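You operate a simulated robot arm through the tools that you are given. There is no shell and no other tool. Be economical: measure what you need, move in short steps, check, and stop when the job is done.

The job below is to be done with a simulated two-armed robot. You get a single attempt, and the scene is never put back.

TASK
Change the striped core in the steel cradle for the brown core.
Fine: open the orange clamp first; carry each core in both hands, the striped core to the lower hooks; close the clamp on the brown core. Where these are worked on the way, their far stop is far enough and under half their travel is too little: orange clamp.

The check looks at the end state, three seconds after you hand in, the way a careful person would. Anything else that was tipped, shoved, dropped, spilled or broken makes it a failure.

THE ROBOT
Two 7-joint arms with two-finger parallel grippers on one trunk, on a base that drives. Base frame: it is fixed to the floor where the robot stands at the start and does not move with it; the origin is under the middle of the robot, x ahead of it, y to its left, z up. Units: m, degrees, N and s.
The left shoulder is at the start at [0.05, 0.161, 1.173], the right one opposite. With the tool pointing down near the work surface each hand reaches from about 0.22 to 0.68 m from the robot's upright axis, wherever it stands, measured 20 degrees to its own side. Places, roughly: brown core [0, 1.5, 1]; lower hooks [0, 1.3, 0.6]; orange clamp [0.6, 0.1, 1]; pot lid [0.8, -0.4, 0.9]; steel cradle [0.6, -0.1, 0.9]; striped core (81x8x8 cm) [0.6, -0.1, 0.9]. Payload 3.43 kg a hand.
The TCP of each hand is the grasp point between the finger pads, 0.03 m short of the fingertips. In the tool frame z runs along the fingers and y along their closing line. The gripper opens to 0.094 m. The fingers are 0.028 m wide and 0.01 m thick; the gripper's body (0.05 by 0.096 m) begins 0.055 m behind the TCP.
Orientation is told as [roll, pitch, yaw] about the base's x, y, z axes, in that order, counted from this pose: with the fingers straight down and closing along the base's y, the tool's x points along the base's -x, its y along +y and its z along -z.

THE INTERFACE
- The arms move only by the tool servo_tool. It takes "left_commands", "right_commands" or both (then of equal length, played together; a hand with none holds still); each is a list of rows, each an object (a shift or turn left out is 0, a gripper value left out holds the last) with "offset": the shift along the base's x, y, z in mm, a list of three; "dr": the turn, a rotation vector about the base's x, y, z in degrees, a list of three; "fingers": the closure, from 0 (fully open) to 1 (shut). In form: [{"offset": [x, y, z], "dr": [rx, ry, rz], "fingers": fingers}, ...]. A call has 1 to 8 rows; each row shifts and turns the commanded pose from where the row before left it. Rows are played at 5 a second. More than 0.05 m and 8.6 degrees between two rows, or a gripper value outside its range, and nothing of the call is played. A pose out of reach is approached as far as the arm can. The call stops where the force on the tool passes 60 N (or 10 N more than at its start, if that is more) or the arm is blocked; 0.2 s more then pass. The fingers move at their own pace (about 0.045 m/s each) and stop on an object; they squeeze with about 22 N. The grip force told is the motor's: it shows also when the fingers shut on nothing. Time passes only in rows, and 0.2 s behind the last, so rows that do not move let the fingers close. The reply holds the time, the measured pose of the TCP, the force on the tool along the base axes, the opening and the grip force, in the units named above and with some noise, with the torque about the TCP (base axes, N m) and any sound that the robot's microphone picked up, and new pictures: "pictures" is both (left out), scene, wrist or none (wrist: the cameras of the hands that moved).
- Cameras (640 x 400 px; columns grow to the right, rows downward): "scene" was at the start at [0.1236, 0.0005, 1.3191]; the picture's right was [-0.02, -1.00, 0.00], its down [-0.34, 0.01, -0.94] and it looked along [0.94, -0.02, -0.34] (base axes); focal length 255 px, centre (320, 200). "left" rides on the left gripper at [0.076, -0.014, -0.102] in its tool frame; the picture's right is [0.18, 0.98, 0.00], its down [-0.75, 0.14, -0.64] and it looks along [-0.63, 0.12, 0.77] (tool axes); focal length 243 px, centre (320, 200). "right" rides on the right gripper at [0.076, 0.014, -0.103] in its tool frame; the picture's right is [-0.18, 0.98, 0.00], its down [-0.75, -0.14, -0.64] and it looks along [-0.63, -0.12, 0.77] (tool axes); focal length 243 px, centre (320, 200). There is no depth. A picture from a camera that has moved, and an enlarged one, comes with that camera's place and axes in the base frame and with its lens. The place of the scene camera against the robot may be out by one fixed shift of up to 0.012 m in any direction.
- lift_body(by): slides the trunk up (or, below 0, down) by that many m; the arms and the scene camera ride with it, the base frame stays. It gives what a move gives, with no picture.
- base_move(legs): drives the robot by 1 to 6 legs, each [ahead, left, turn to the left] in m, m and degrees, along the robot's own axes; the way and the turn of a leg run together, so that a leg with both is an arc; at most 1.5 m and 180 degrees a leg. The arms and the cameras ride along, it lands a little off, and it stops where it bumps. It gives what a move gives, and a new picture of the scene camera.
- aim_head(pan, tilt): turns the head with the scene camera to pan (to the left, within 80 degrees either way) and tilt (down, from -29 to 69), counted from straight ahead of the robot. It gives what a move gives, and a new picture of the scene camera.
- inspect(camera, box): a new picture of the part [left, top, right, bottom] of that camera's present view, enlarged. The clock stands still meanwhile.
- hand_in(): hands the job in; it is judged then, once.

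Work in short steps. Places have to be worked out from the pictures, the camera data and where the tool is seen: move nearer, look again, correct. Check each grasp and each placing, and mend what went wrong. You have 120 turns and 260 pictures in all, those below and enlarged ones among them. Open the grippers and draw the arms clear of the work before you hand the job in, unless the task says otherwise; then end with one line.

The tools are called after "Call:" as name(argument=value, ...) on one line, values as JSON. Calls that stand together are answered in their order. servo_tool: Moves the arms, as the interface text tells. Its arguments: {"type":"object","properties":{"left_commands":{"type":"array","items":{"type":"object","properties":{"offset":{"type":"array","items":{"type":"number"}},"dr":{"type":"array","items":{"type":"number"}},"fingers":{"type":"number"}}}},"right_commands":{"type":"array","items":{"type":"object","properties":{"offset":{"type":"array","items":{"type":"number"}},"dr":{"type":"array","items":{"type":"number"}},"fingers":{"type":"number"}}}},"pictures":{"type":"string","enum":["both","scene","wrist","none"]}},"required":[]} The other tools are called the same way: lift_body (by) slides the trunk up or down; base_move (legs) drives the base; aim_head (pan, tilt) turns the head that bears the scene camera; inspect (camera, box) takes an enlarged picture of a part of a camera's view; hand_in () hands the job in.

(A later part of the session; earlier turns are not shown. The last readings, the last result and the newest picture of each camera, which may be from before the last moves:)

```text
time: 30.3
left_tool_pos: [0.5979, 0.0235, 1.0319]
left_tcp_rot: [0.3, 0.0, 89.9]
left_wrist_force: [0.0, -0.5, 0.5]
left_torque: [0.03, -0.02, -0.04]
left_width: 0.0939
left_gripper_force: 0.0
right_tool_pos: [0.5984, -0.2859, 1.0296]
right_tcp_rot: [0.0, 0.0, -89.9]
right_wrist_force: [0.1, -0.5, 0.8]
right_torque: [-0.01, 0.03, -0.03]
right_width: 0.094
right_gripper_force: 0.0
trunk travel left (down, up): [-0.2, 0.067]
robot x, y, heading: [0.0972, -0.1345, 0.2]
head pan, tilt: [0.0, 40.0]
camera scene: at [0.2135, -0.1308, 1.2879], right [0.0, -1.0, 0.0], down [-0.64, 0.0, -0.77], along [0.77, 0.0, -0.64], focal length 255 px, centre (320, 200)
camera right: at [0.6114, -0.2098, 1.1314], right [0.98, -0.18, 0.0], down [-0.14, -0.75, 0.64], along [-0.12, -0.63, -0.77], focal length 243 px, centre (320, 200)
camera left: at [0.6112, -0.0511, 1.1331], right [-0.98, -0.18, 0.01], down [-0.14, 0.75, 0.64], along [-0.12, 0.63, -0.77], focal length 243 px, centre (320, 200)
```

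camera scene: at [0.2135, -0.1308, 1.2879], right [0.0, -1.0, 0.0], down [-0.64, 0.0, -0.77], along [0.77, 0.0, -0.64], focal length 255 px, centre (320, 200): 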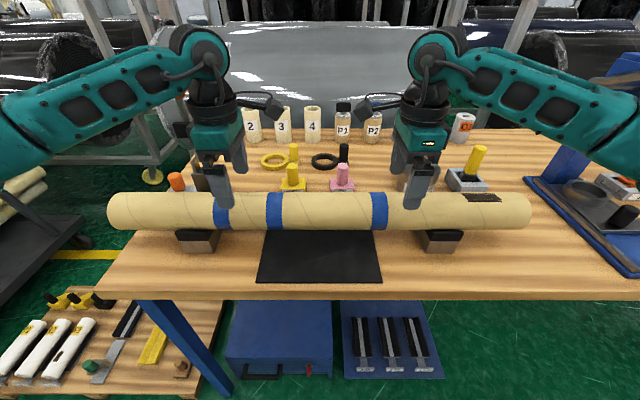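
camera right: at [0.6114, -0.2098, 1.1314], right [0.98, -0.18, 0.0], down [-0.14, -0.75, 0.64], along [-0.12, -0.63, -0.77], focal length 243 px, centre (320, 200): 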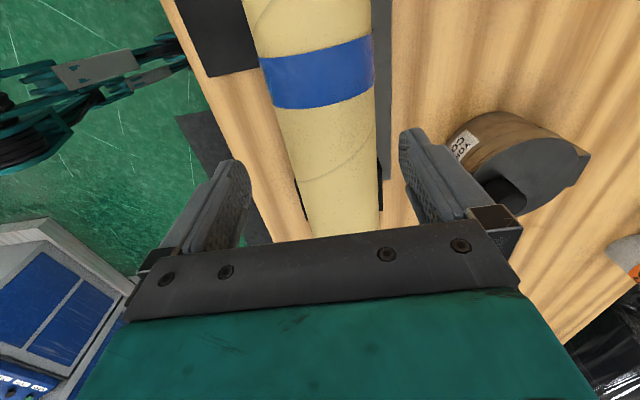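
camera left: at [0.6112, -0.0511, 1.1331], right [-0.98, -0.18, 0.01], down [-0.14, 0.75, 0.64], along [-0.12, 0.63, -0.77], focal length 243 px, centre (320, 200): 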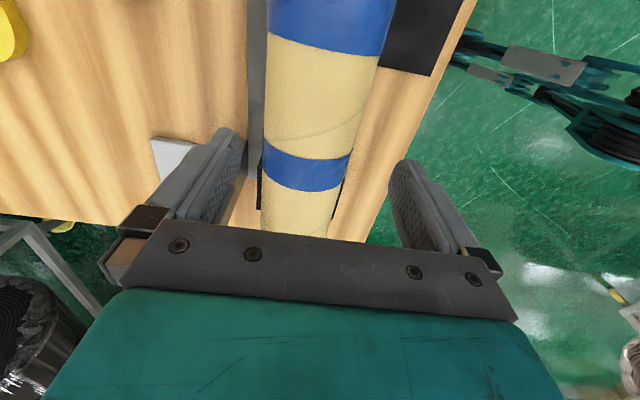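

Refined axis: x≈0.600, z≈0.94. I descend to z≈0.945 with x +2 mm, slowly.

Call:
servo_tool(left_commands=[{"offset": [2, 0, -30]}, {"offset": [0, 0, -30]}, {"offset": [0, 0, -27]}, {}], right_commands=[{"offset": [2, 0, -30]}, {"offset": [0, 0, -30]}, {"offset": [0, 0, -25]}, {}], pictures="both")

```text
time: 31.3
left_tool_pos: [0.5988, 0.023, 0.9464]
left_tcp_rot: [0.3, 0.0, 90.0]
left_wrist_force: [0.3, 0.2, 1.1]
left_torque: [-0.02, -0.01, 0.0]
left_width: 0.0938
left_gripper_force: 0.0
right_tool_pos: [0.5972, -0.2858, 0.9471]
right_tcp_rot: [0.0, 0.0, -89.9]
right_wrist_force: [0.1, 0.0, -0.4]
right_torque: [-0.02, 0.01, -0.03]
right_width: 0.094
right_gripper_force: 0.1
trunk travel left (down, up): [-0.2, 0.067]
robot x, y, heading: [0.1006, -0.1337, 0.0]
head pan, tilt: [0.0, 40.0]
camera scene: at [0.2135, -0.1308, 1.2879], right [0.0, -1.0, 0.0], down [-0.64, 0.0, -0.77], along [0.77, 0.0, -0.64], focal length 255 px, centre (320, 200)
camera right: at [0.6118, -0.2107, 1.0492], right [0.98, -0.18, 0.0], down [-0.14, -0.75, 0.64], along [-0.12, -0.63, -0.77], focal length 243 px, centre (320, 200)
camera left: at [0.6135, -0.0512, 1.0481], right [-0.98, -0.18, 0.01], down [-0.14, 0.75, 0.64], along [-0.12, 0.63, -0.77], focal length 243 px, centre (320, 200)
```

scene: 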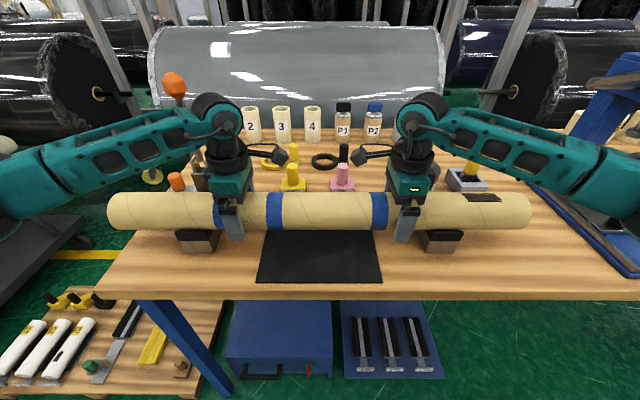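
right: 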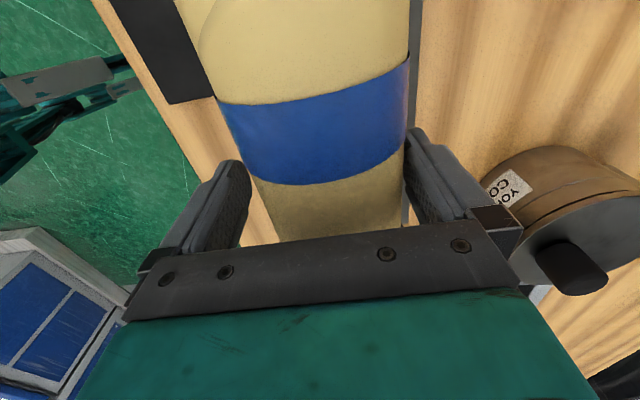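
left: 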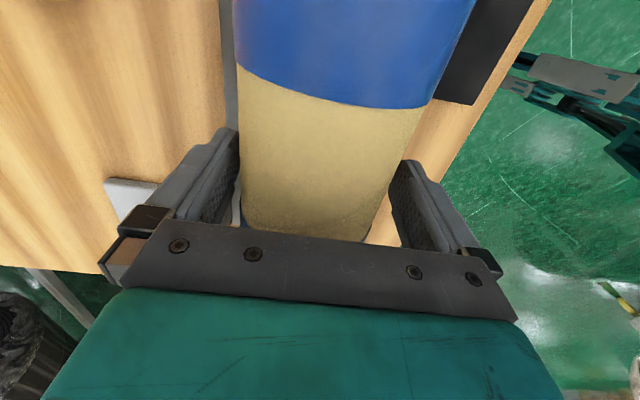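

Both hands straddle the core, a little biased; I shift +3 mm in x and close both.

Call:
servo_tool(left_commands=[{"offset": [3, 0, 0]}, {"fingers": 1}, {"fingers": 1}, {"fingers": 1}, {"fingers": 1}], right_commands=[{"offset": [4, 0, 0]}, {"fingers": 1}, {"fingers": 1}, {"fingers": 1}, {"fingers": 1}], pictures="none")

```text
time: 32.5
left_tool_pos: [0.6038, 0.0237, 0.9456]
left_tcp_rot: [0.4, 0.0, 90.1]
left_wrist_force: [-2.0, 1.0, 0.8]
left_torque: [-0.06, -0.2, 0.08]
left_width: 0.0791
left_gripper_force: 21.7
right_tool_pos: [0.6042, -0.286, 0.9474]
right_tcp_rot: [0.1, -0.1, -90.1]
right_wrist_force: [7.0, -0.6, 0.2]
right_torque: [0.14, -0.01, -0.08]
right_width: 0.0783
right_gripper_force: 22.6
trunk travel left (down, up): [-0.2, 0.067]
robot x, y, heading: [0.0982, -0.1311, 0.3]
head pan, tilt: [0.0, 40.0]
```

Both gripped at ~79 mm. I lift straight up gently.

Call:
servo_tool(left_commands=[{"offset": [0, 0, 10]}, {"offset": [0, 0, 15]}, {"offset": [0, 0, 20]}, {"offset": [0, 0, 20]}, {"offset": [-10, 0, 20]}, {"offset": [-20, 0, 20]}, {}], right_commands=[{"offset": [0, 0, 10]}, {"offset": [0, 0, 15]}, {"offset": [0, 0, 20]}, {"offset": [0, 0, 20]}, {"offset": [-10, 0, 20]}, {"offset": [-20, 0, 20]}, {}], pictures="scene")

```text
time: 34.1
left_tool_pos: [0.5745, 0.0241, 1.0497]
left_tcp_rot: [0.4, -0.1, 89.9]
left_wrist_force: [-0.8, -4.8, -4.5]
left_torque: [0.05, -0.01, -0.13]
left_width: 0.0791
left_gripper_force: 22.0
right_tool_pos: [0.5738, -0.286, 1.0513]
right_tcp_rot: [-0.2, 0.0, -89.8]
right_wrist_force: [1.9, 5.6, -5.9]
right_torque: [-0.2, 0.03, -0.35]
right_width: 0.0782
right_gripper_force: 21.7
trunk travel left (down, up): [-0.2, 0.067]
robot x, y, heading: [0.0974, -0.1333, 0.1]
head pan, tilt: [0.0, 40.0]
camera scene: at [0.2146, -0.1308, 1.2877], right [0.0, -1.0, 0.0], down [-0.64, 0.0, -0.77], along [0.77, 0.0, -0.64], focal length 255 px, centre (320, 200)
```

scene: 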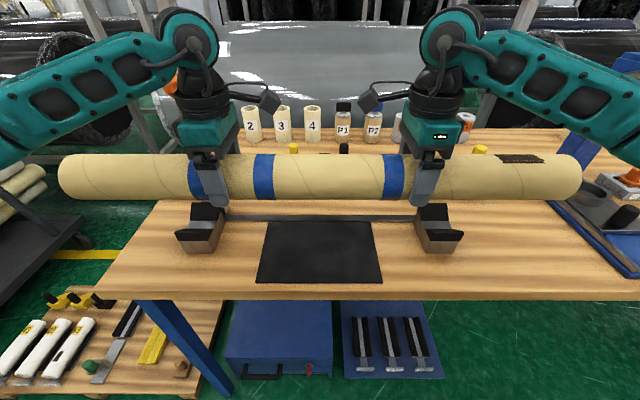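

The core is free of the V-blocks and held level (~0.5 kg each hand). I draw the arms in, then back the base off and turn left toward the rack.

Call:
servo_tool(left_commands=[{"offset": [-25, 0, 10]}, {"offset": [-25, 0, 10]}, {"offset": [-25, 0, 0]}, {"offset": [-25, 0, 0]}, {"offset": [-20, 0, 0]}, {}], right_commands=[{"offset": [-25, 0, 10]}, {"offset": [-25, 0, 10]}, {"offset": [-25, 0, 0]}, {"offset": [-25, 0, 0]}, {"offset": [-20, 0, 0]}, {}], pictures="none")

Call:
base_move(legs=[[-0.25, 0, 0]])

Call:
aim_head(pan=75, tilt=45)

```text
time: 35.5
left_tool_pos: [0.4546, 0.0238, 1.0701]
left_tcp_rot: [0.3, 0.0, 90.0]
left_wrist_force: [-1.3, -3.4, -0.4]
left_torque: [-0.58, -0.05, -0.32]
left_width: 0.0786
left_gripper_force: 22.1
right_tool_pos: [0.4525, -0.2855, 1.0722]
right_tcp_rot: [-0.2, -0.2, -90.0]
right_wrist_force: [0.8, 2.5, -7.3]
right_torque: [-0.38, 0.01, 0.04]
right_width: 0.0783
right_gripper_force: 22.0
trunk travel left (down, up): [-0.2, 0.067]
robot x, y, heading: [0.0964, -0.1316, 0.2]
head pan, tilt: [0.0, 40.0]
```

```text
time: 37.3
left_tool_pos: [0.2018, 0.0246, 1.0698]
left_tcp_rot: [0.4, -0.1, 90.1]
left_wrist_force: [0.4, 7.6, -3.6]
left_torque: [-0.1, -0.12, 0.18]
left_width: 0.0789
left_gripper_force: 21.6
right_tool_pos: [0.2013, -0.2855, 1.0734]
right_tcp_rot: [0.0, -0.1, -90.0]
right_wrist_force: [-0.5, -7.9, -5.1]
right_torque: [-0.16, 0.11, -0.12]
right_width: 0.0783
right_gripper_force: 22.1
trunk travel left (down, up): [-0.2, 0.067]
robot x, y, heading: [-0.1537, -0.1362, 0.2]
head pan, tilt: [0.0, 40.0]
camera scene: at [-0.0383, -0.1312, 1.2879], right [0.0, -1.0, 0.0], down [-0.64, 0.0, -0.77], along [0.77, 0.0, -0.64], focal length 255 px, centre (320, 200)
```

scene: 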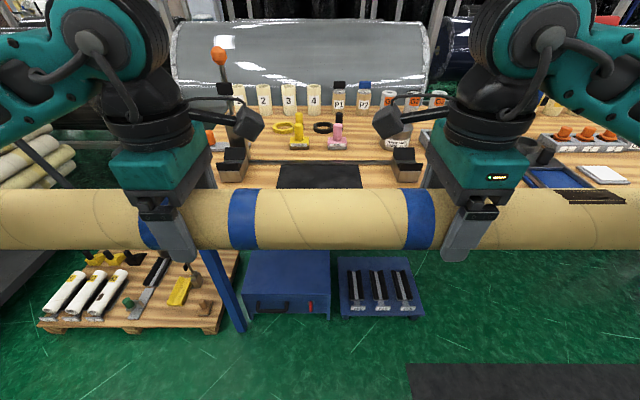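

```text
time: 38.8
left_tool_pos: [0.2026, 0.0245, 1.0709]
left_tcp_rot: [0.4, -0.1, 90.0]
left_wrist_force: [0.3, -0.3, -3.9]
left_torque: [0.01, -0.01, 0.0]
left_width: 0.0788
left_gripper_force: 22.2
right_tool_pos: [0.2018, -0.2867, 1.0733]
right_tcp_rot: [-0.1, 0.1, -89.9]
right_wrist_force: [0.4, 0.6, -4.3]
right_torque: [-0.09, -0.02, -0.08]
right_width: 0.0782
right_gripper_force: 21.8
trunk travel left (down, up): [-0.2, 0.067]
robot x, y, heading: [-0.1523, -0.1369, 0.0]
head pan, tilt: [75.0, 45.0]
camera scene: at [-0.1018, -0.0529, 1.2806], right [0.97, -0.26, 0.0], down [-0.18, -0.68, -0.71], along [0.18, 0.68, -0.71], focal length 255 px, centre (320, 200)
```

scene: 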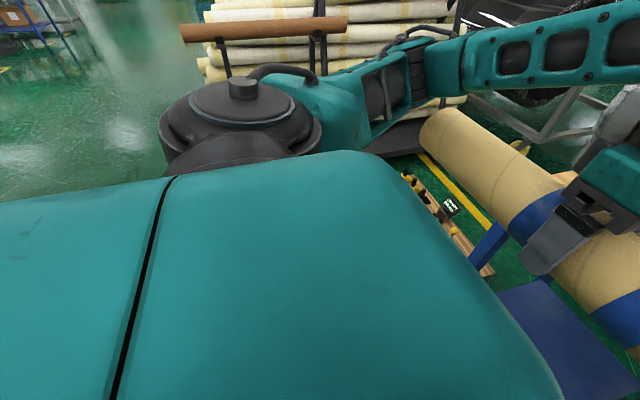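

Clear floor to the left. I turn 90° left in place and look ahead.

Call:
base_move(legs=[[0, 0, 45], [0, 0, 45]])

Call:
aim_head(pan=0, tilt=25)

```text
time: 43.3
left_tool_pos: [-0.3132, 0.222, 1.0695]
left_tcp_rot: [0.3, 0.0, -179.7]
left_wrist_force: [0.3, -0.4, -4.2]
left_torque: [-0.03, 0.0, -0.14]
left_width: 0.0786
left_gripper_force: 22.3
right_tool_pos: [-0.0043, 0.2222, 1.0728]
right_tcp_rot: [0.0, -0.1, 0.4]
right_wrist_force: [-0.2, 0.8, -4.3]
right_torque: [0.0, 0.0, -0.21]
right_width: 0.078
right_gripper_force: 21.8
trunk travel left (down, up): [-0.2, 0.067]
robot x, y, heading: [-0.1557, -0.1347, 90.6]
head pan, tilt: [75.0, 45.0]
camera scene: at [-0.2424, -0.0705, 1.2806], right [0.25, 0.97, 0.0], down [0.68, -0.18, -0.71], along [-0.68, 0.18, -0.71], focal length 255 px, centre (320, 200)
```

scene: 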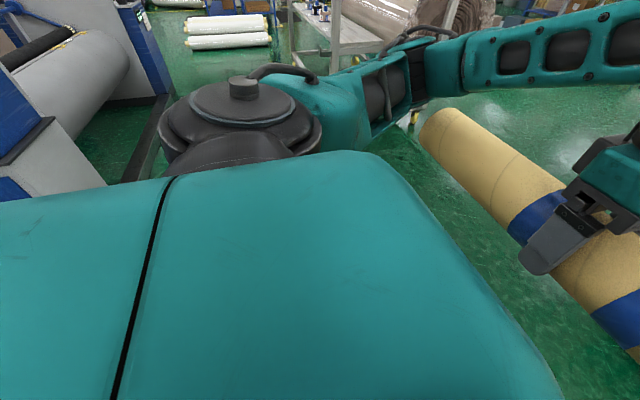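

```text
time: 44.8
left_tool_pos: [-0.314, 0.2215, 1.0699]
left_tcp_rot: [0.4, -0.2, -179.8]
left_wrist_force: [1.6, -0.6, -4.4]
left_torque: [-0.03, 0.01, 0.0]
left_width: 0.0784
left_gripper_force: 22.3
right_tool_pos: [-0.0029, 0.2222, 1.0723]
right_tcp_rot: [0.0, -0.1, 0.4]
right_wrist_force: [0.0, 0.1, -5.1]
right_torque: [0.06, -0.1, -0.1]
right_width: 0.0783
right_gripper_force: 22.1
trunk travel left (down, up): [-0.2, 0.067]
robot x, y, heading: [-0.1558, -0.134, 90.5]
head pan, tilt: [0.0, 25.0]
camera scene: at [-0.1643, 0.0011, 1.3111], right [1.0, 0.01, 0.0], down [0.0, -0.42, -0.91], along [-0.01, 0.91, -0.42], focal length 255 px, centre (320, 200)
```

scene: 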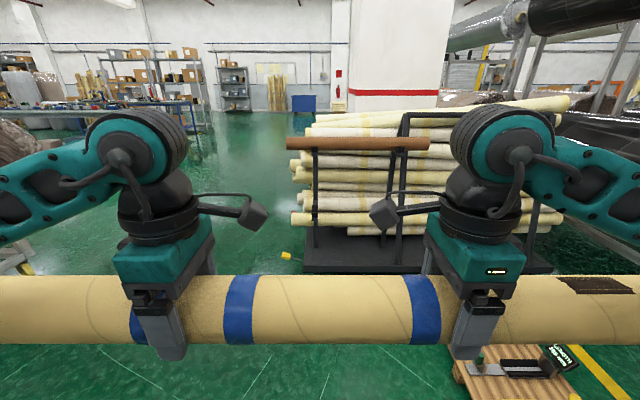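

Brown core centre at about x=0.04, y≈1.45. I drive ahead 0.45 and 0.195 to the right, then look closely at the rack.

Call:
base_move(legs=[[0.45, -0.2, -0.5]])

Call:
inspect(camera="scene", box=[170, 80, 470, 280])

```text
time: 47.7
left_tool_pos: [-0.1151, 0.6685, 1.069]
left_tcp_rot: [0.3, -0.1, -179.3]
left_wrist_force: [0.2, -0.4, -4.3]
left_torque: [-0.05, 0.04, -0.15]
left_width: 0.0782
left_gripper_force: 21.8
right_tool_pos: [0.1944, 0.6709, 1.0724]
right_tcp_rot: [0.0, -0.1, 0.6]
right_wrist_force: [-0.4, 0.8, -4.8]
right_torque: [0.03, -0.01, -0.16]
right_width: 0.0782
right_gripper_force: 21.7
trunk travel left (down, up): [-0.2, 0.067]
robot x, y, heading: [0.0457, 0.311, 90.7]
head pan, tilt: [0.0, 25.0]
camera scene: at [0.0349, 0.4488, 1.3111], right [1.0, 0.01, 0.0], down [0.0, -0.42, -0.91], along [-0.01, 0.91, -0.42], focal length 255 px, centre (320, 200)
```

scene: 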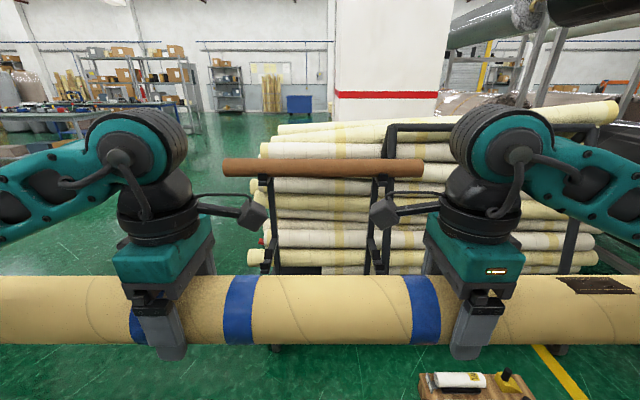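

```text
2.00 times, centred on (320, 180) of scene
camera zoom: at [0.0349, 0.4488, 1.3111], right [1.0, 0.01, 0.0], down [0.0, -0.42, -0.91], along [-0.01, 0.91, -0.42], focal length 509 px, centre (320, 240)
```

zoom: 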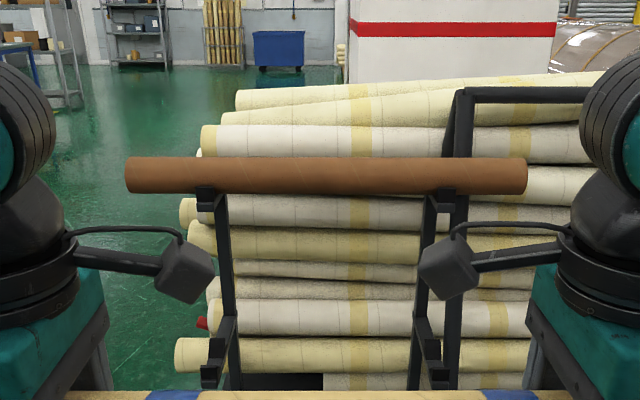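

Upper hooks at x≈−0.205 and 0.274; lower ones around y≈1.3, z≈0.6. I lower the trunk fully and look at the lower hooks' shape.

Call:
lift_body(by=-0.2)

Call:
aim_head(pan=0, tilt=15)

Call:
inspect(camera="scene", box=[210, 100, 430, 250])

```text
time: 49.9
left_tool_pos: [-0.1155, 0.6689, 0.8689]
left_tcp_rot: [0.4, 0.0, -179.3]
left_wrist_force: [0.3, -0.8, -3.8]
left_torque: [-0.03, 0.01, -0.11]
left_width: 0.0786
left_gripper_force: 21.5
right_tool_pos: [0.1944, 0.6706, 0.8722]
right_tcp_rot: [0.1, -0.1, 0.6]
right_wrist_force: [-0.2, 1.6, -5.2]
right_torque: [0.05, -0.03, -0.1]
right_width: 0.0782
right_gripper_force: 21.9
trunk travel left (down, up): [0.0, 0.267]
robot x, y, heading: [0.0469, 0.3109, 90.5]
head pan, tilt: [0.0, 25.0]
```

```text
time: 50.6
left_tool_pos: [-0.1151, 0.6681, 0.8694]
left_tcp_rot: [0.4, -0.1, -179.4]
left_wrist_force: [-0.1, -0.8, -5.3]
left_torque: [0.02, 0.01, -0.12]
left_width: 0.0786
left_gripper_force: 21.6
right_tool_pos: [0.196, 0.6712, 0.8723]
right_tcp_rot: [0.0, -0.1, 0.5]
right_wrist_force: [-0.3, 0.3, -4.1]
right_torque: [-0.01, 0.0, -0.08]
right_width: 0.0781
right_gripper_force: 22.2
trunk travel left (down, up): [0.0, 0.267]
robot x, y, heading: [0.0437, 0.315, 90.7]
head pan, tilt: [0.0, 15.0]
camera scene: at [0.0347, 0.4496, 1.1273], right [1.0, 0.01, 0.0], down [0.0, -0.26, -0.97], along [-0.01, 0.97, -0.26], focal length 255 px, centre (320, 200)
```

scene: 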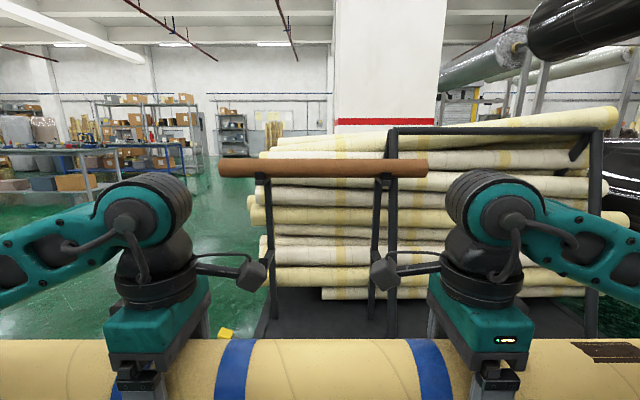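

```text
2.67 times, centred on (320, 175) of scene
camera zoom: at [0.0347, 0.4496, 1.1273], right [1.0, 0.01, 0.0], down [0.0, -0.26, -0.97], along [-0.01, 0.97, -0.26], focal length 679 px, centre (320, 267)
```

zoom: 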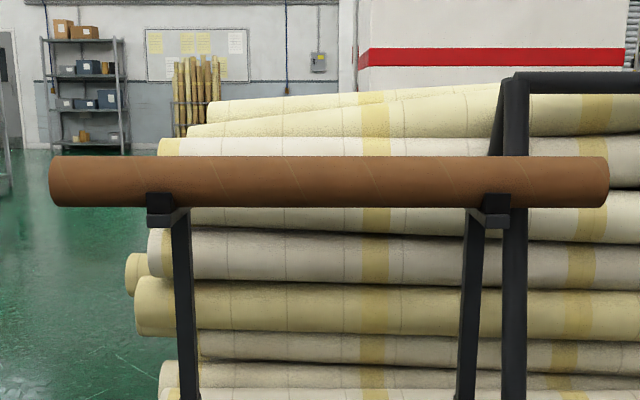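

The held core blocks the view from here. I raise the trunk again and lower the hands instead, so the camera sees the lower hooks over the core.

Call:
lift_body(by=0.2)

Call:
servo_tool(left_commands=[{"offset": [0, 0, -30]}, {"offset": [0, 0, -30]}, {"offset": [0, 0, -30]}, {"offset": [0, 0, -30]}, {"offset": [0, 0, -30]}, {}], right_commands=[{"offset": [0, 0, -30]}, {"offset": [0, 0, -30]}, {"offset": [0, 0, -30]}, {"offset": [0, 0, -30]}, {"offset": [0, 0, -30]}, {}], pictures="none")

Call:
aim_head(pan=0, tilt=40)

Call:
inspect(camera="scene", box=[230, 80, 420, 230])

```text
time: 52.7
left_tool_pos: [-0.1161, 0.6673, 1.0686]
left_tcp_rot: [0.4, -0.1, -179.4]
left_wrist_force: [1.3, -1.0, -4.4]
left_torque: [0.0, 0.02, -0.15]
left_width: 0.0786
left_gripper_force: 22.2
right_tool_pos: [0.1953, 0.6713, 1.0724]
right_tcp_rot: [0.0, 0.0, 0.6]
right_wrist_force: [-1.2, 1.2, -4.0]
right_torque: [0.0, 0.03, -0.2]
right_width: 0.0781
right_gripper_force: 22.0
trunk travel left (down, up): [-0.2, 0.067]
robot x, y, heading: [0.0461, 0.3151, 91.0]
head pan, tilt: [0.0, 15.0]
```

```text
time: 54.1
left_tool_pos: [-0.1158, 0.6676, 0.9178]
left_tcp_rot: [0.5, -0.2, -179.4]
left_wrist_force: [5.2, 0.6, -5.1]
left_torque: [0.04, 0.22, 0.31]
left_width: 0.0786
left_gripper_force: 22.0
right_tool_pos: [0.1944, 0.6702, 0.9205]
right_tcp_rot: [0.1, 0.0, 0.8]
right_wrist_force: [-5.0, -1.2, -4.4]
right_torque: [-0.06, 0.12, 0.2]
right_width: 0.0779
right_gripper_force: 21.9
trunk travel left (down, up): [-0.2, 0.067]
robot x, y, heading: [0.0446, 0.3169, 90.9]
head pan, tilt: [0.0, 15.0]
```

```text
time: 55.0
left_tool_pos: [-0.1156, 0.6671, 0.9186]
left_tcp_rot: [0.3, -0.2, -179.4]
left_wrist_force: [8.0, 1.5, -5.0]
left_torque: [-0.01, 0.0, 0.29]
left_width: 0.0786
left_gripper_force: 22.2
right_tool_pos: [0.1955, 0.6705, 0.9211]
right_tcp_rot: [0.1, 0.0, 0.6]
right_wrist_force: [-7.4, -2.2, -3.6]
right_torque: [0.0, 0.27, 0.2]
right_width: 0.0779
right_gripper_force: 21.6
trunk travel left (down, up): [-0.2, 0.067]
robot x, y, heading: [0.0443, 0.3128, 90.8]
head pan, tilt: [0.0, 40.0]
camera scene: at [0.0348, 0.4413, 1.2879], right [1.0, 0.01, 0.0], down [0.01, -0.64, -0.77], along [-0.01, 0.77, -0.64], focal length 255 px, centre (320, 200)
```

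scene: 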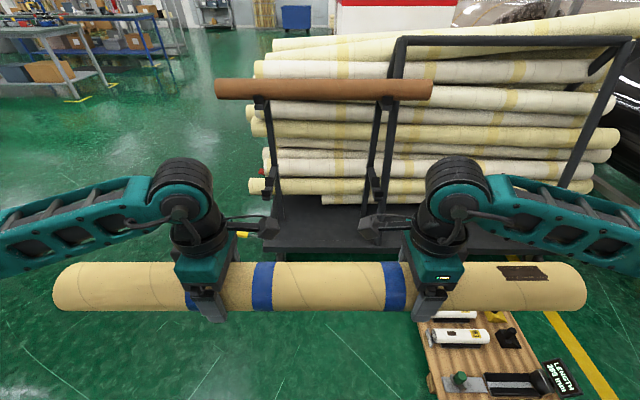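

```text
2.67 times, centred on (325, 155) of scene
camera zoom: at [0.0348, 0.4413, 1.2879], right [1.0, 0.01, 0.0], down [0.01, -0.64, -0.77], along [-0.01, 0.77, -0.64], focal length 679 px, centre (307, 320)
```

zoom: 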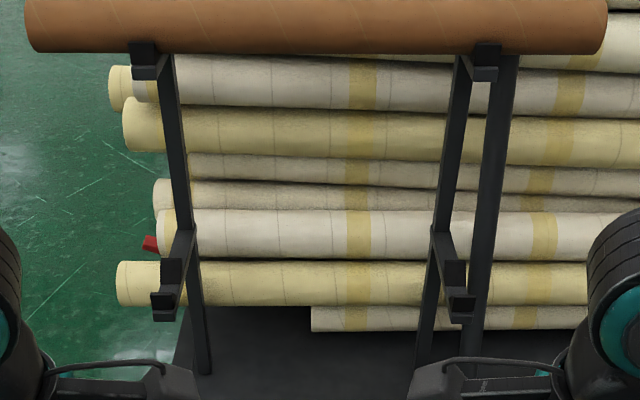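

The lower hooks are visible: arms jutting toward me with a cup at the end. I zoom in on each.

Call:
inspect(camera="scene", box=[262, 160, 322, 205])

Call:
inspect(camera="scene", box=[350, 160, 410, 205])

Call:
inspect(camera="scene", box=[245, 80, 305, 120])

```text
8.89 times, centred on (292, 182) of scene
camera zoom: at [0.0348, 0.4413, 1.2879], right [1.0, 0.01, 0.0], down [0.01, -0.64, -0.77], along [-0.01, 0.77, -0.64], focal length 2263 px, centre (569, 356)
```

zoom: 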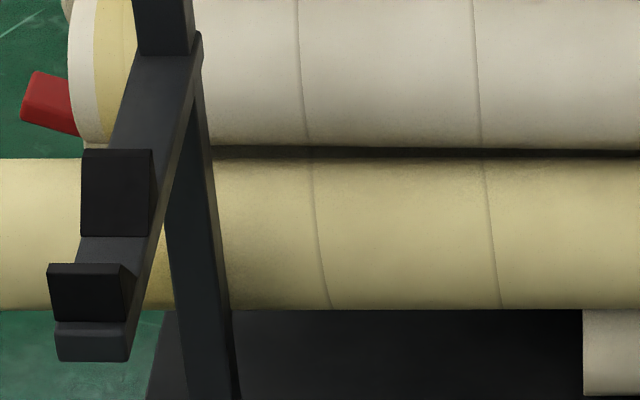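

```text
8.89 times, centred on (380, 182) of scene
camera zoom: at [0.0348, 0.4413, 1.2879], right [1.0, 0.01, 0.0], down [0.01, -0.64, -0.77], along [-0.01, 0.77, -0.64], focal length 2263 px, centre (-213, 356)
```

zoom: 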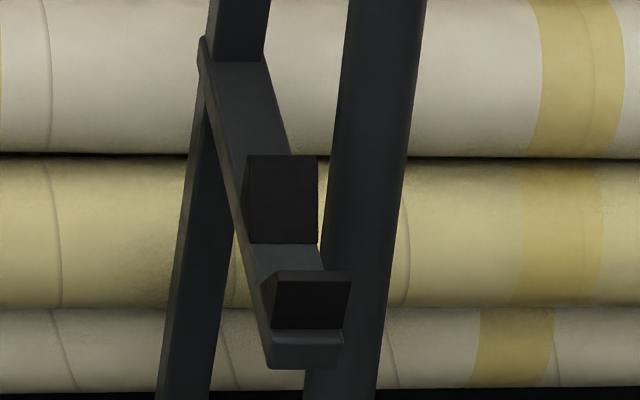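

```text
10.00 times, centred on (275, 100) of scene
camera zoom: at [0.0348, 0.4413, 1.2879], right [1.0, 0.01, 0.0], down [0.01, -0.64, -0.77], along [-0.01, 0.77, -0.64], focal length 2546 px, centre (770, 1200)
```

zoom: 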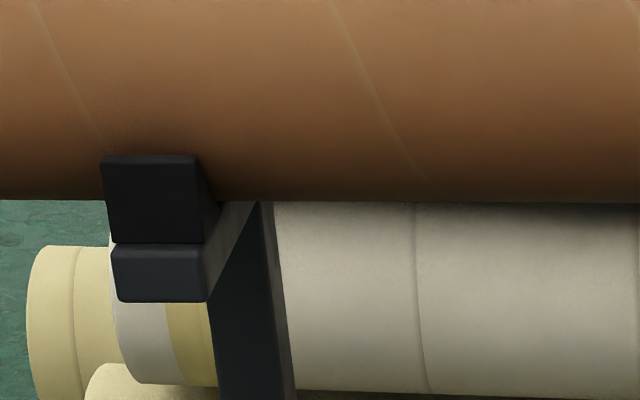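

Each hook is a bar with two wedges forming a V. I drive 0.25 m closer to triangulate from a second viewpoint.

Call:
base_move(legs=[[0.25, 0, -0.8]])

Call:
aim_head(pan=0, tilt=48)

Call:
inspect(camera="scene", box=[230, 100, 420, 230])

```text
time: 56.8
left_tool_pos: [-0.1127, 0.917, 0.9185]
left_tcp_rot: [0.4, -0.1, 179.9]
left_wrist_force: [12.0, 1.4, -4.8]
left_torque: [0.05, -0.04, 0.11]
left_width: 0.0783
left_gripper_force: 21.7
right_tool_pos: [0.1968, 0.9163, 0.9219]
right_tcp_rot: [0.0, 0.0, 0.1]
right_wrist_force: [-12.8, -0.2, -5.0]
right_torque: [-0.09, -0.13, 0.08]
right_width: 0.0782
right_gripper_force: 22.3
trunk travel left (down, up): [-0.2, 0.067]
robot x, y, heading: [0.0441, 0.5627, 90.3]
head pan, tilt: [0.0, 40.0]
camera scene: at [0.0346, 0.689, 1.2877], right [1.0, 0.0, 0.0], down [0.0, -0.64, -0.77], along [0.0, 0.77, -0.64], focal length 255 px, centre (320, 200)
```

scene: 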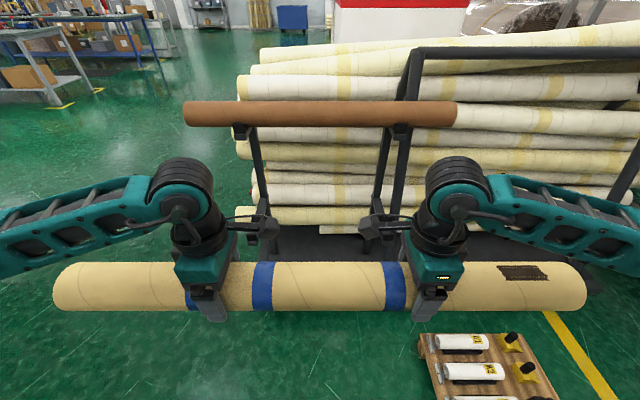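

```text
time: 57.5
left_tool_pos: [-0.1131, 0.9157, 0.9195]
left_tcp_rot: [0.4, 0.0, 179.9]
left_wrist_force: [0.7, -0.5, -4.2]
left_torque: [-0.05, 0.02, -0.04]
left_width: 0.0785
left_gripper_force: 21.5
right_tool_pos: [0.1979, 0.9162, 0.9205]
right_tcp_rot: [0.1, 0.0, 0.0]
right_wrist_force: [-0.8, -0.2, -4.3]
right_torque: [0.02, -0.03, -0.06]
right_width: 0.078
right_gripper_force: 22.0
trunk travel left (down, up): [-0.2, 0.067]
robot x, y, heading: [0.0418, 0.5604, 89.8]
head pan, tilt: [0.0, 48.0]
camera scene: at [0.0346, 0.6823, 1.2764], right [1.0, 0.0, 0.0], down [0.0, -0.74, -0.67], along [0.0, 0.67, -0.74], focal length 255 px, centre (320, 200)
```

scene: 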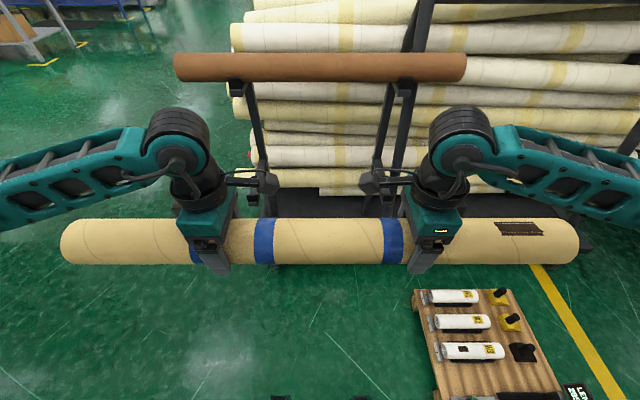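

```text
3.08 times, centred on (325, 165) of scene
camera zoom: at [0.0346, 0.6823, 1.2764], right [1.0, 0.0, 0.0], down [0.0, -0.74, -0.67], along [0.0, 0.67, -0.74], focal length 783 px, centre (305, 308)
```

zoom: 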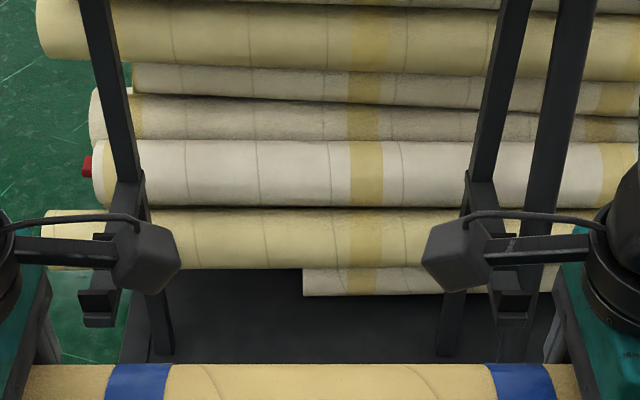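

I zoom on each lower hook from this viewpoint.

Call:
inspect(camera="scene", box=[245, 165, 290, 215])

Call:
inspect(camera="scene", box=[365, 165, 410, 215])

```text
8.00 times, centred on (268, 190) of scene
camera zoom: at [0.0346, 0.6823, 1.2764], right [1.0, 0.0, 0.0], down [0.0, -0.74, -0.67], along [0.0, 0.67, -0.74], focal length 2037 px, centre (740, 280)
```

zoom: 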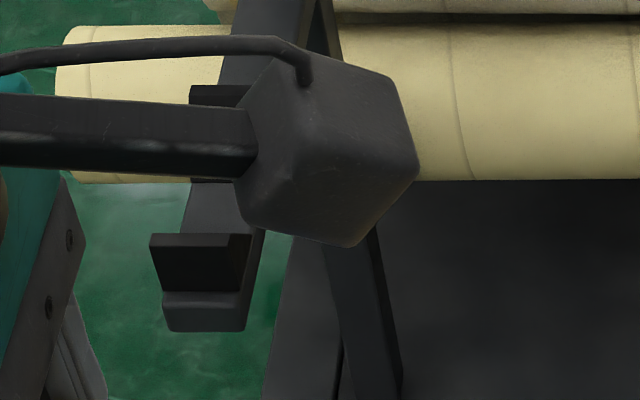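

```text
8.00 times, centred on (388, 190) of scene
camera zoom: at [0.0346, 0.6823, 1.2764], right [1.0, 0.0, 0.0], down [0.0, -0.74, -0.67], along [0.0, 0.67, -0.74], focal length 2037 px, centre (-220, 280)
```

zoom: 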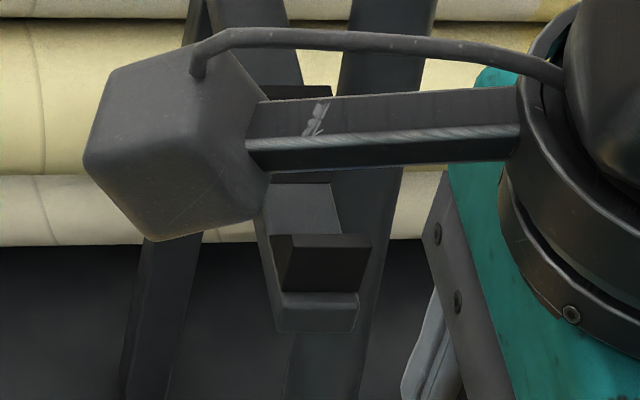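

Triangulation: V centre at about y≈1.338, bar top z≈0.600, so seated core axis ≈ z 0.64. I check the scene camera's offset against the held core, whose place I know from the hands.

Call:
inspect(camera="scene", box=[280, 205, 360, 275])

Call:
inspect(camera="scene", box=[160, 180, 280, 280])

```text
5.71 times, centred on (320, 240) of scene
camera zoom: at [0.0346, 0.6823, 1.2764], right [1.0, 0.0, 0.0], down [0.0, -0.74, -0.67], along [0.0, 0.67, -0.74], focal length 1455 px, centre (320, -29)
```

zoom: 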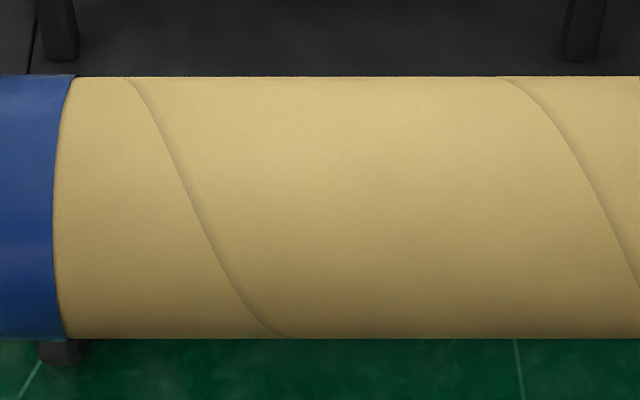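

```text
4.00 times, centred on (220, 230) of scene
camera zoom: at [0.0346, 0.6823, 1.2764], right [1.0, 0.0, 0.0], down [0.0, -0.74, -0.67], along [0.0, 0.67, -0.74], focal length 1018 px, centre (720, 80)
```

zoom: 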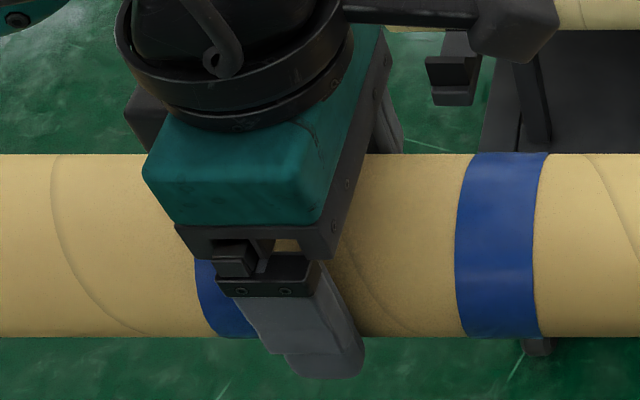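

Camera bias found: true ≈ scene estimate −7 mm in y, +12 mm in z. So target TCP y≈1.331, rest z≈0.655, x shift −7 mm. I lower the trunk 0.2 and drive 0.30 ahead.

Call:
lift_body(by=-0.2)

Call:
base_move(legs=[[0.28, 0.006, 0]])

```text
time: 59.7
left_tool_pos: [-0.1136, 0.9166, 0.7193]
left_tcp_rot: [0.4, -0.1, 179.9]
left_wrist_force: [1.1, -0.6, -5.0]
left_torque: [0.04, -0.06, -0.02]
left_width: 0.0786
left_gripper_force: 22.1
right_tool_pos: [0.1968, 0.9151, 0.7213]
right_tcp_rot: [-0.1, -0.1, 0.0]
right_wrist_force: [-1.3, -0.4, -4.3]
right_torque: [-0.01, 0.01, -0.02]
right_width: 0.0777
right_gripper_force: 22.0
trunk travel left (down, up): [0.0, 0.267]
robot x, y, heading: [0.0467, 0.5658, 90.3]
head pan, tilt: [0.0, 48.0]
```

```text
time: 61.6
left_tool_pos: [-0.1186, 1.1918, 0.7199]
left_tcp_rot: [0.4, -0.1, 179.9]
left_wrist_force: [0.1, -0.2, -3.8]
left_torque: [0.0, 0.05, 0.03]
left_width: 0.0788
left_gripper_force: 21.1
right_tool_pos: [0.1916, 1.191, 0.7209]
right_tcp_rot: [0.0, 0.0, 0.1]
right_wrist_force: [-0.9, 0.3, -4.0]
right_torque: [-0.04, -0.05, -0.04]
right_width: 0.0778
right_gripper_force: 22.2
trunk travel left (down, up): [0.0, 0.267]
robot x, y, heading: [0.0357, 0.8396, 90.2]
head pan, tilt: [0.0, 48.0]
camera scene: at [0.0286, 0.9578, 1.0764], right [1.0, 0.0, 0.0], down [0.0, -0.74, -0.67], along [0.0, 0.67, -0.74], focal length 255 px, centre (320, 200)
```

scene: 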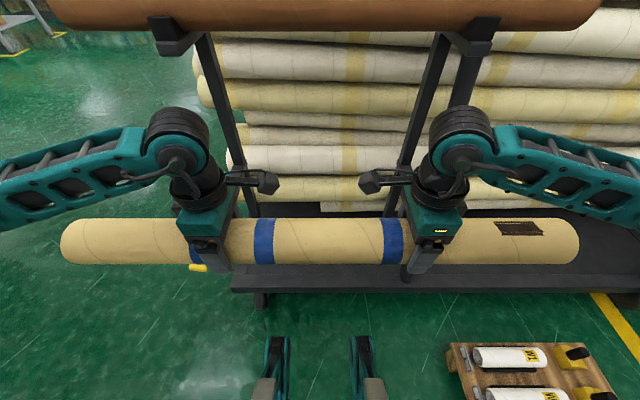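

The base feet reach y≈1.23, so I keep the base here. I extend the hands forward to y≈1.331 at z≈0.72.

Call:
servo_tool(left_commands=[{"offset": [0, 28, 0]}, {"offset": [0, 28, 0]}, {"offset": [0, 28, 0]}, {"offset": [0, 28, 0]}, {"offset": [0, 27, 0]}, {}], right_commands=[{"offset": [0, 28, 0]}, {"offset": [0, 28, 0]}, {"offset": [0, 28, 0]}, {"offset": [0, 28, 0]}, {"offset": [0, 28, 0]}, {}], pictures="both")

```text
time: 63.0
left_tool_pos: [-0.1184, 1.3305, 0.7181]
left_tcp_rot: [0.4, -0.2, -180.0]
left_wrist_force: [-5.1, 3.1, -4.4]
left_torque: [0.1, -0.23, 0.59]
left_width: 0.0785
left_gripper_force: 22.2
right_tool_pos: [0.1928, 1.332, 0.7206]
right_tcp_rot: [-0.1, 0.0, 0.0]
right_wrist_force: [5.7, -4.0, -4.2]
right_torque: [-0.14, 0.2, 0.54]
right_width: 0.0774
right_gripper_force: 21.8
trunk travel left (down, up): [0.0, 0.267]
robot x, y, heading: [0.0386, 0.8361, 90.3]
head pan, tilt: [0.0, 48.0]
camera scene: at [0.0286, 0.958, 1.0763], right [1.0, 0.0, 0.0], down [0.0, -0.74, -0.67], along [0.0, 0.67, -0.74], focal length 255 px, centre (320, 200)
camera right: at [0.1154, 1.345, 0.8223], right [0.18, 0.98, 0.0], down [0.75, -0.14, 0.64], along [0.63, -0.12, -0.77], focal length 243 px, centre (320, 200)
camera left: at [-0.0436, 1.3471, 0.8194], right [0.18, -0.98, 0.01], down [-0.75, -0.14, 0.65], along [-0.63, -0.12, -0.76], focal length 243 px, centre (320, 200)
```

scene: 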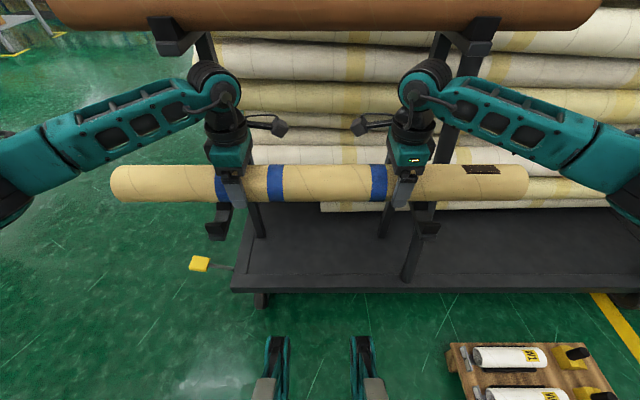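
right: 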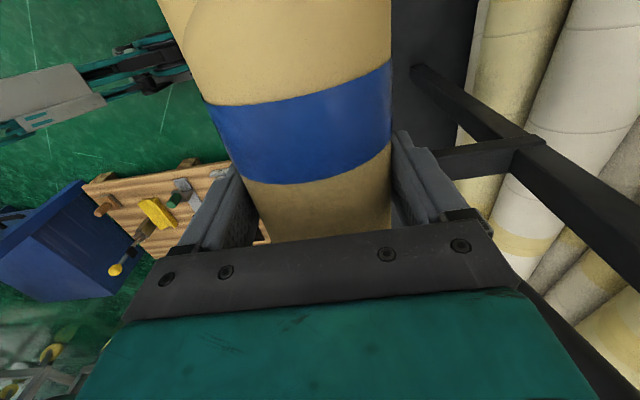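
left: 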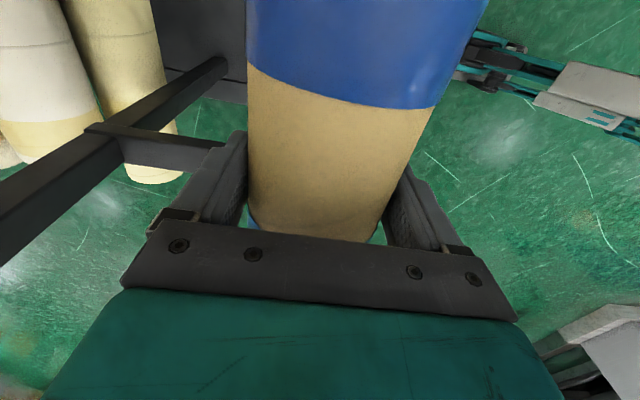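

The hook lips show just in front of and below the core. I zoom in to check before lowering.

Call:
inspect(camera="scene", box=[190, 160, 260, 250])

Call:
inspect(camera="scene", box=[390, 160, 460, 250])

```text
4.44 times, centred on (225, 205) of scene
camera zoom: at [0.0286, 0.958, 1.0763], right [1.0, 0.0, 0.0], down [0.0, -0.74, -0.67], along [0.0, 0.67, -0.74], focal length 1132 px, centre (742, 178)
```

zoom: 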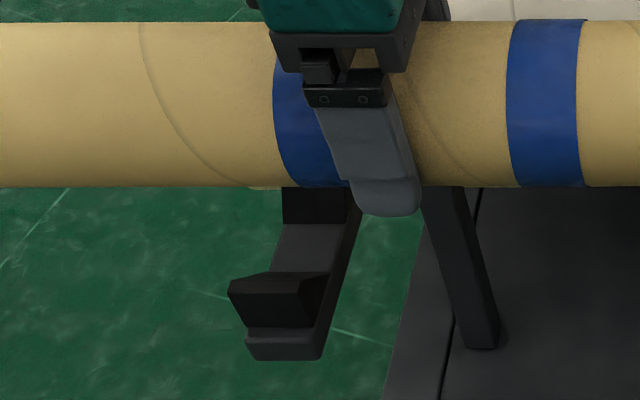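

```text
4.44 times, centred on (425, 205) of scene
camera zoom: at [0.0286, 0.958, 1.0763], right [1.0, 0.0, 0.0], down [0.0, -0.74, -0.67], along [0.0, 0.67, -0.74], focal length 1132 px, centre (-147, 178)
```

zoom: 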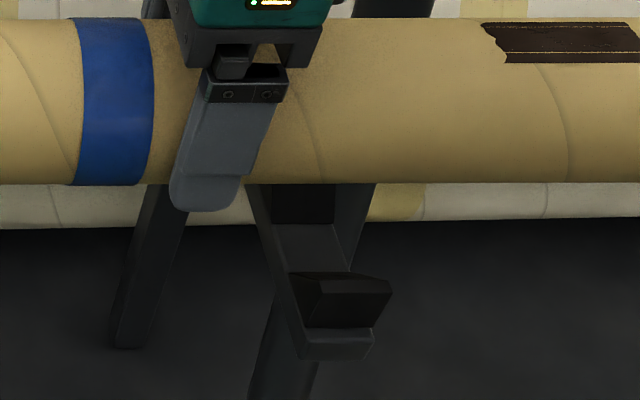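

Consistent: V centre within about a centimetre of the core's y. I lower 45 mm and look again.

Call:
servo_tool(left_commands=[{"offset": [0, 0, -15]}, {"offset": [0, 0, -15]}, {"offset": [0, 0, -15]}, {}], right_commands=[{"offset": [0, 0, -16]}, {"offset": [0, 0, -16]}, {"offset": [0, 0, -16]}, {}], pictures="none")

Call:
inspect(camera="scene", box=[190, 160, 260, 250])

Call:
inspect(camera="scene", box=[390, 160, 460, 250])

```text
time: 64.0
left_tool_pos: [-0.1189, 1.3303, 0.6733]
left_tcp_rot: [0.5, 0.0, 179.9]
left_wrist_force: [-1.9, 2.8, -7.5]
left_torque: [-0.08, 0.36, 0.57]
left_width: 0.0782
left_gripper_force: 22.0
right_tool_pos: [0.1925, 1.3325, 0.6722]
right_tcp_rot: [-0.1, 0.1, -0.1]
right_wrist_force: [1.0, -3.6, -1.6]
right_torque: [0.11, 0.53, 0.39]
right_width: 0.0777
right_gripper_force: 21.8
trunk travel left (down, up): [0.0, 0.267]
robot x, y, heading: [0.0389, 0.8385, 90.0]
head pan, tilt: [0.0, 48.0]
```

```text
4.44 times, centred on (225, 205) of scene
camera zoom: at [0.0286, 0.958, 1.0764], right [1.0, 0.0, 0.0], down [0.0, -0.74, -0.67], along [0.0, 0.67, -0.74], focal length 1132 px, centre (742, 178)
```

zoom: 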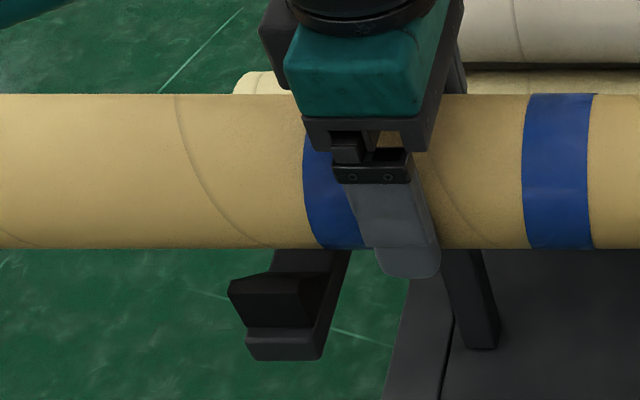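

```text
4.44 times, centred on (425, 205) of scene
camera zoom: at [0.0286, 0.958, 1.0764], right [1.0, 0.0, 0.0], down [0.0, -0.74, -0.67], along [0.0, 0.67, -0.74], focal length 1132 px, centre (-147, 178)
```

zoom: 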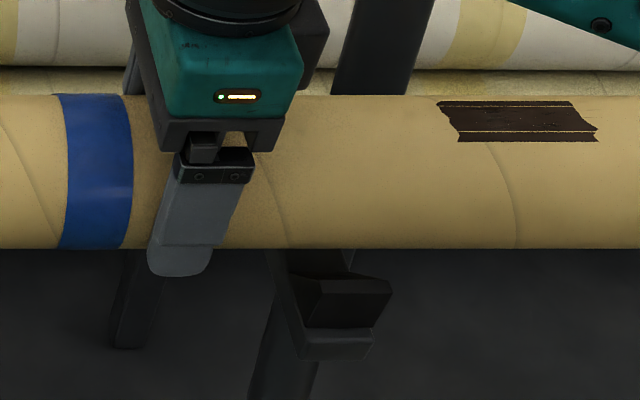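

Projection suggests about 20–23 mm still to go. I lower in small steps watching the vertical force.

Call:
servo_tool(left_commands=[{"offset": [0, 0, -6]}, {"offset": [0, 0, -6]}, {"offset": [0, 0, -3]}, {}], right_commands=[{"offset": [0, 0, -6]}, {"offset": [0, 0, -6]}, {"offset": [0, 0, -3]}, {}], pictures="none")

Call:
servo_tool(left_commands=[{"offset": [0, 0, -3]}, {"offset": [0, 0, -2]}, {}], right_commands=[{"offset": [0, 0, -3]}, {"offset": [0, 0, -2]}, {}], pictures="none")

```text
time: 65.0
left_tool_pos: [-0.1191, 1.3304, 0.6589]
left_tcp_rot: [0.5, 0.1, 179.8]
left_wrist_force: [-0.5, -1.0, -4.1]
left_torque: [-0.06, 0.09, -0.03]
left_width: 0.0781
left_gripper_force: 22.1
right_tool_pos: [0.192, 1.3323, 0.658]
right_tcp_rot: [0.1, 0.0, -0.1]
right_wrist_force: [0.4, 0.3, -4.9]
right_torque: [0.05, -0.21, -0.23]
right_width: 0.0776
right_gripper_force: 22.4
trunk travel left (down, up): [0.0, 0.267]
robot x, y, heading: [0.037, 0.8353, 89.9]
head pan, tilt: [0.0, 48.0]
```

```text
time: 65.8
left_tool_pos: [-0.1185, 1.3303, 0.6537]
left_tcp_rot: [0.6, -0.1, 179.8]
left_wrist_force: [-0.2, -1.9, -2.9]
left_torque: [-0.01, -0.31, -0.44]
left_width: 0.0779
left_gripper_force: 22.2
right_tool_pos: [0.1918, 1.3321, 0.6535]
right_tcp_rot: [0.0, 0.0, -0.2]
right_wrist_force: [-0.3, 2.9, -5.9]
right_torque: [0.02, -0.24, -0.44]
right_width: 0.0774
right_gripper_force: 22.2
trunk travel left (down, up): [0.0, 0.267]
robot x, y, heading: [0.0399, 0.8373, 89.9]
head pan, tilt: [0.0, 48.0]
```

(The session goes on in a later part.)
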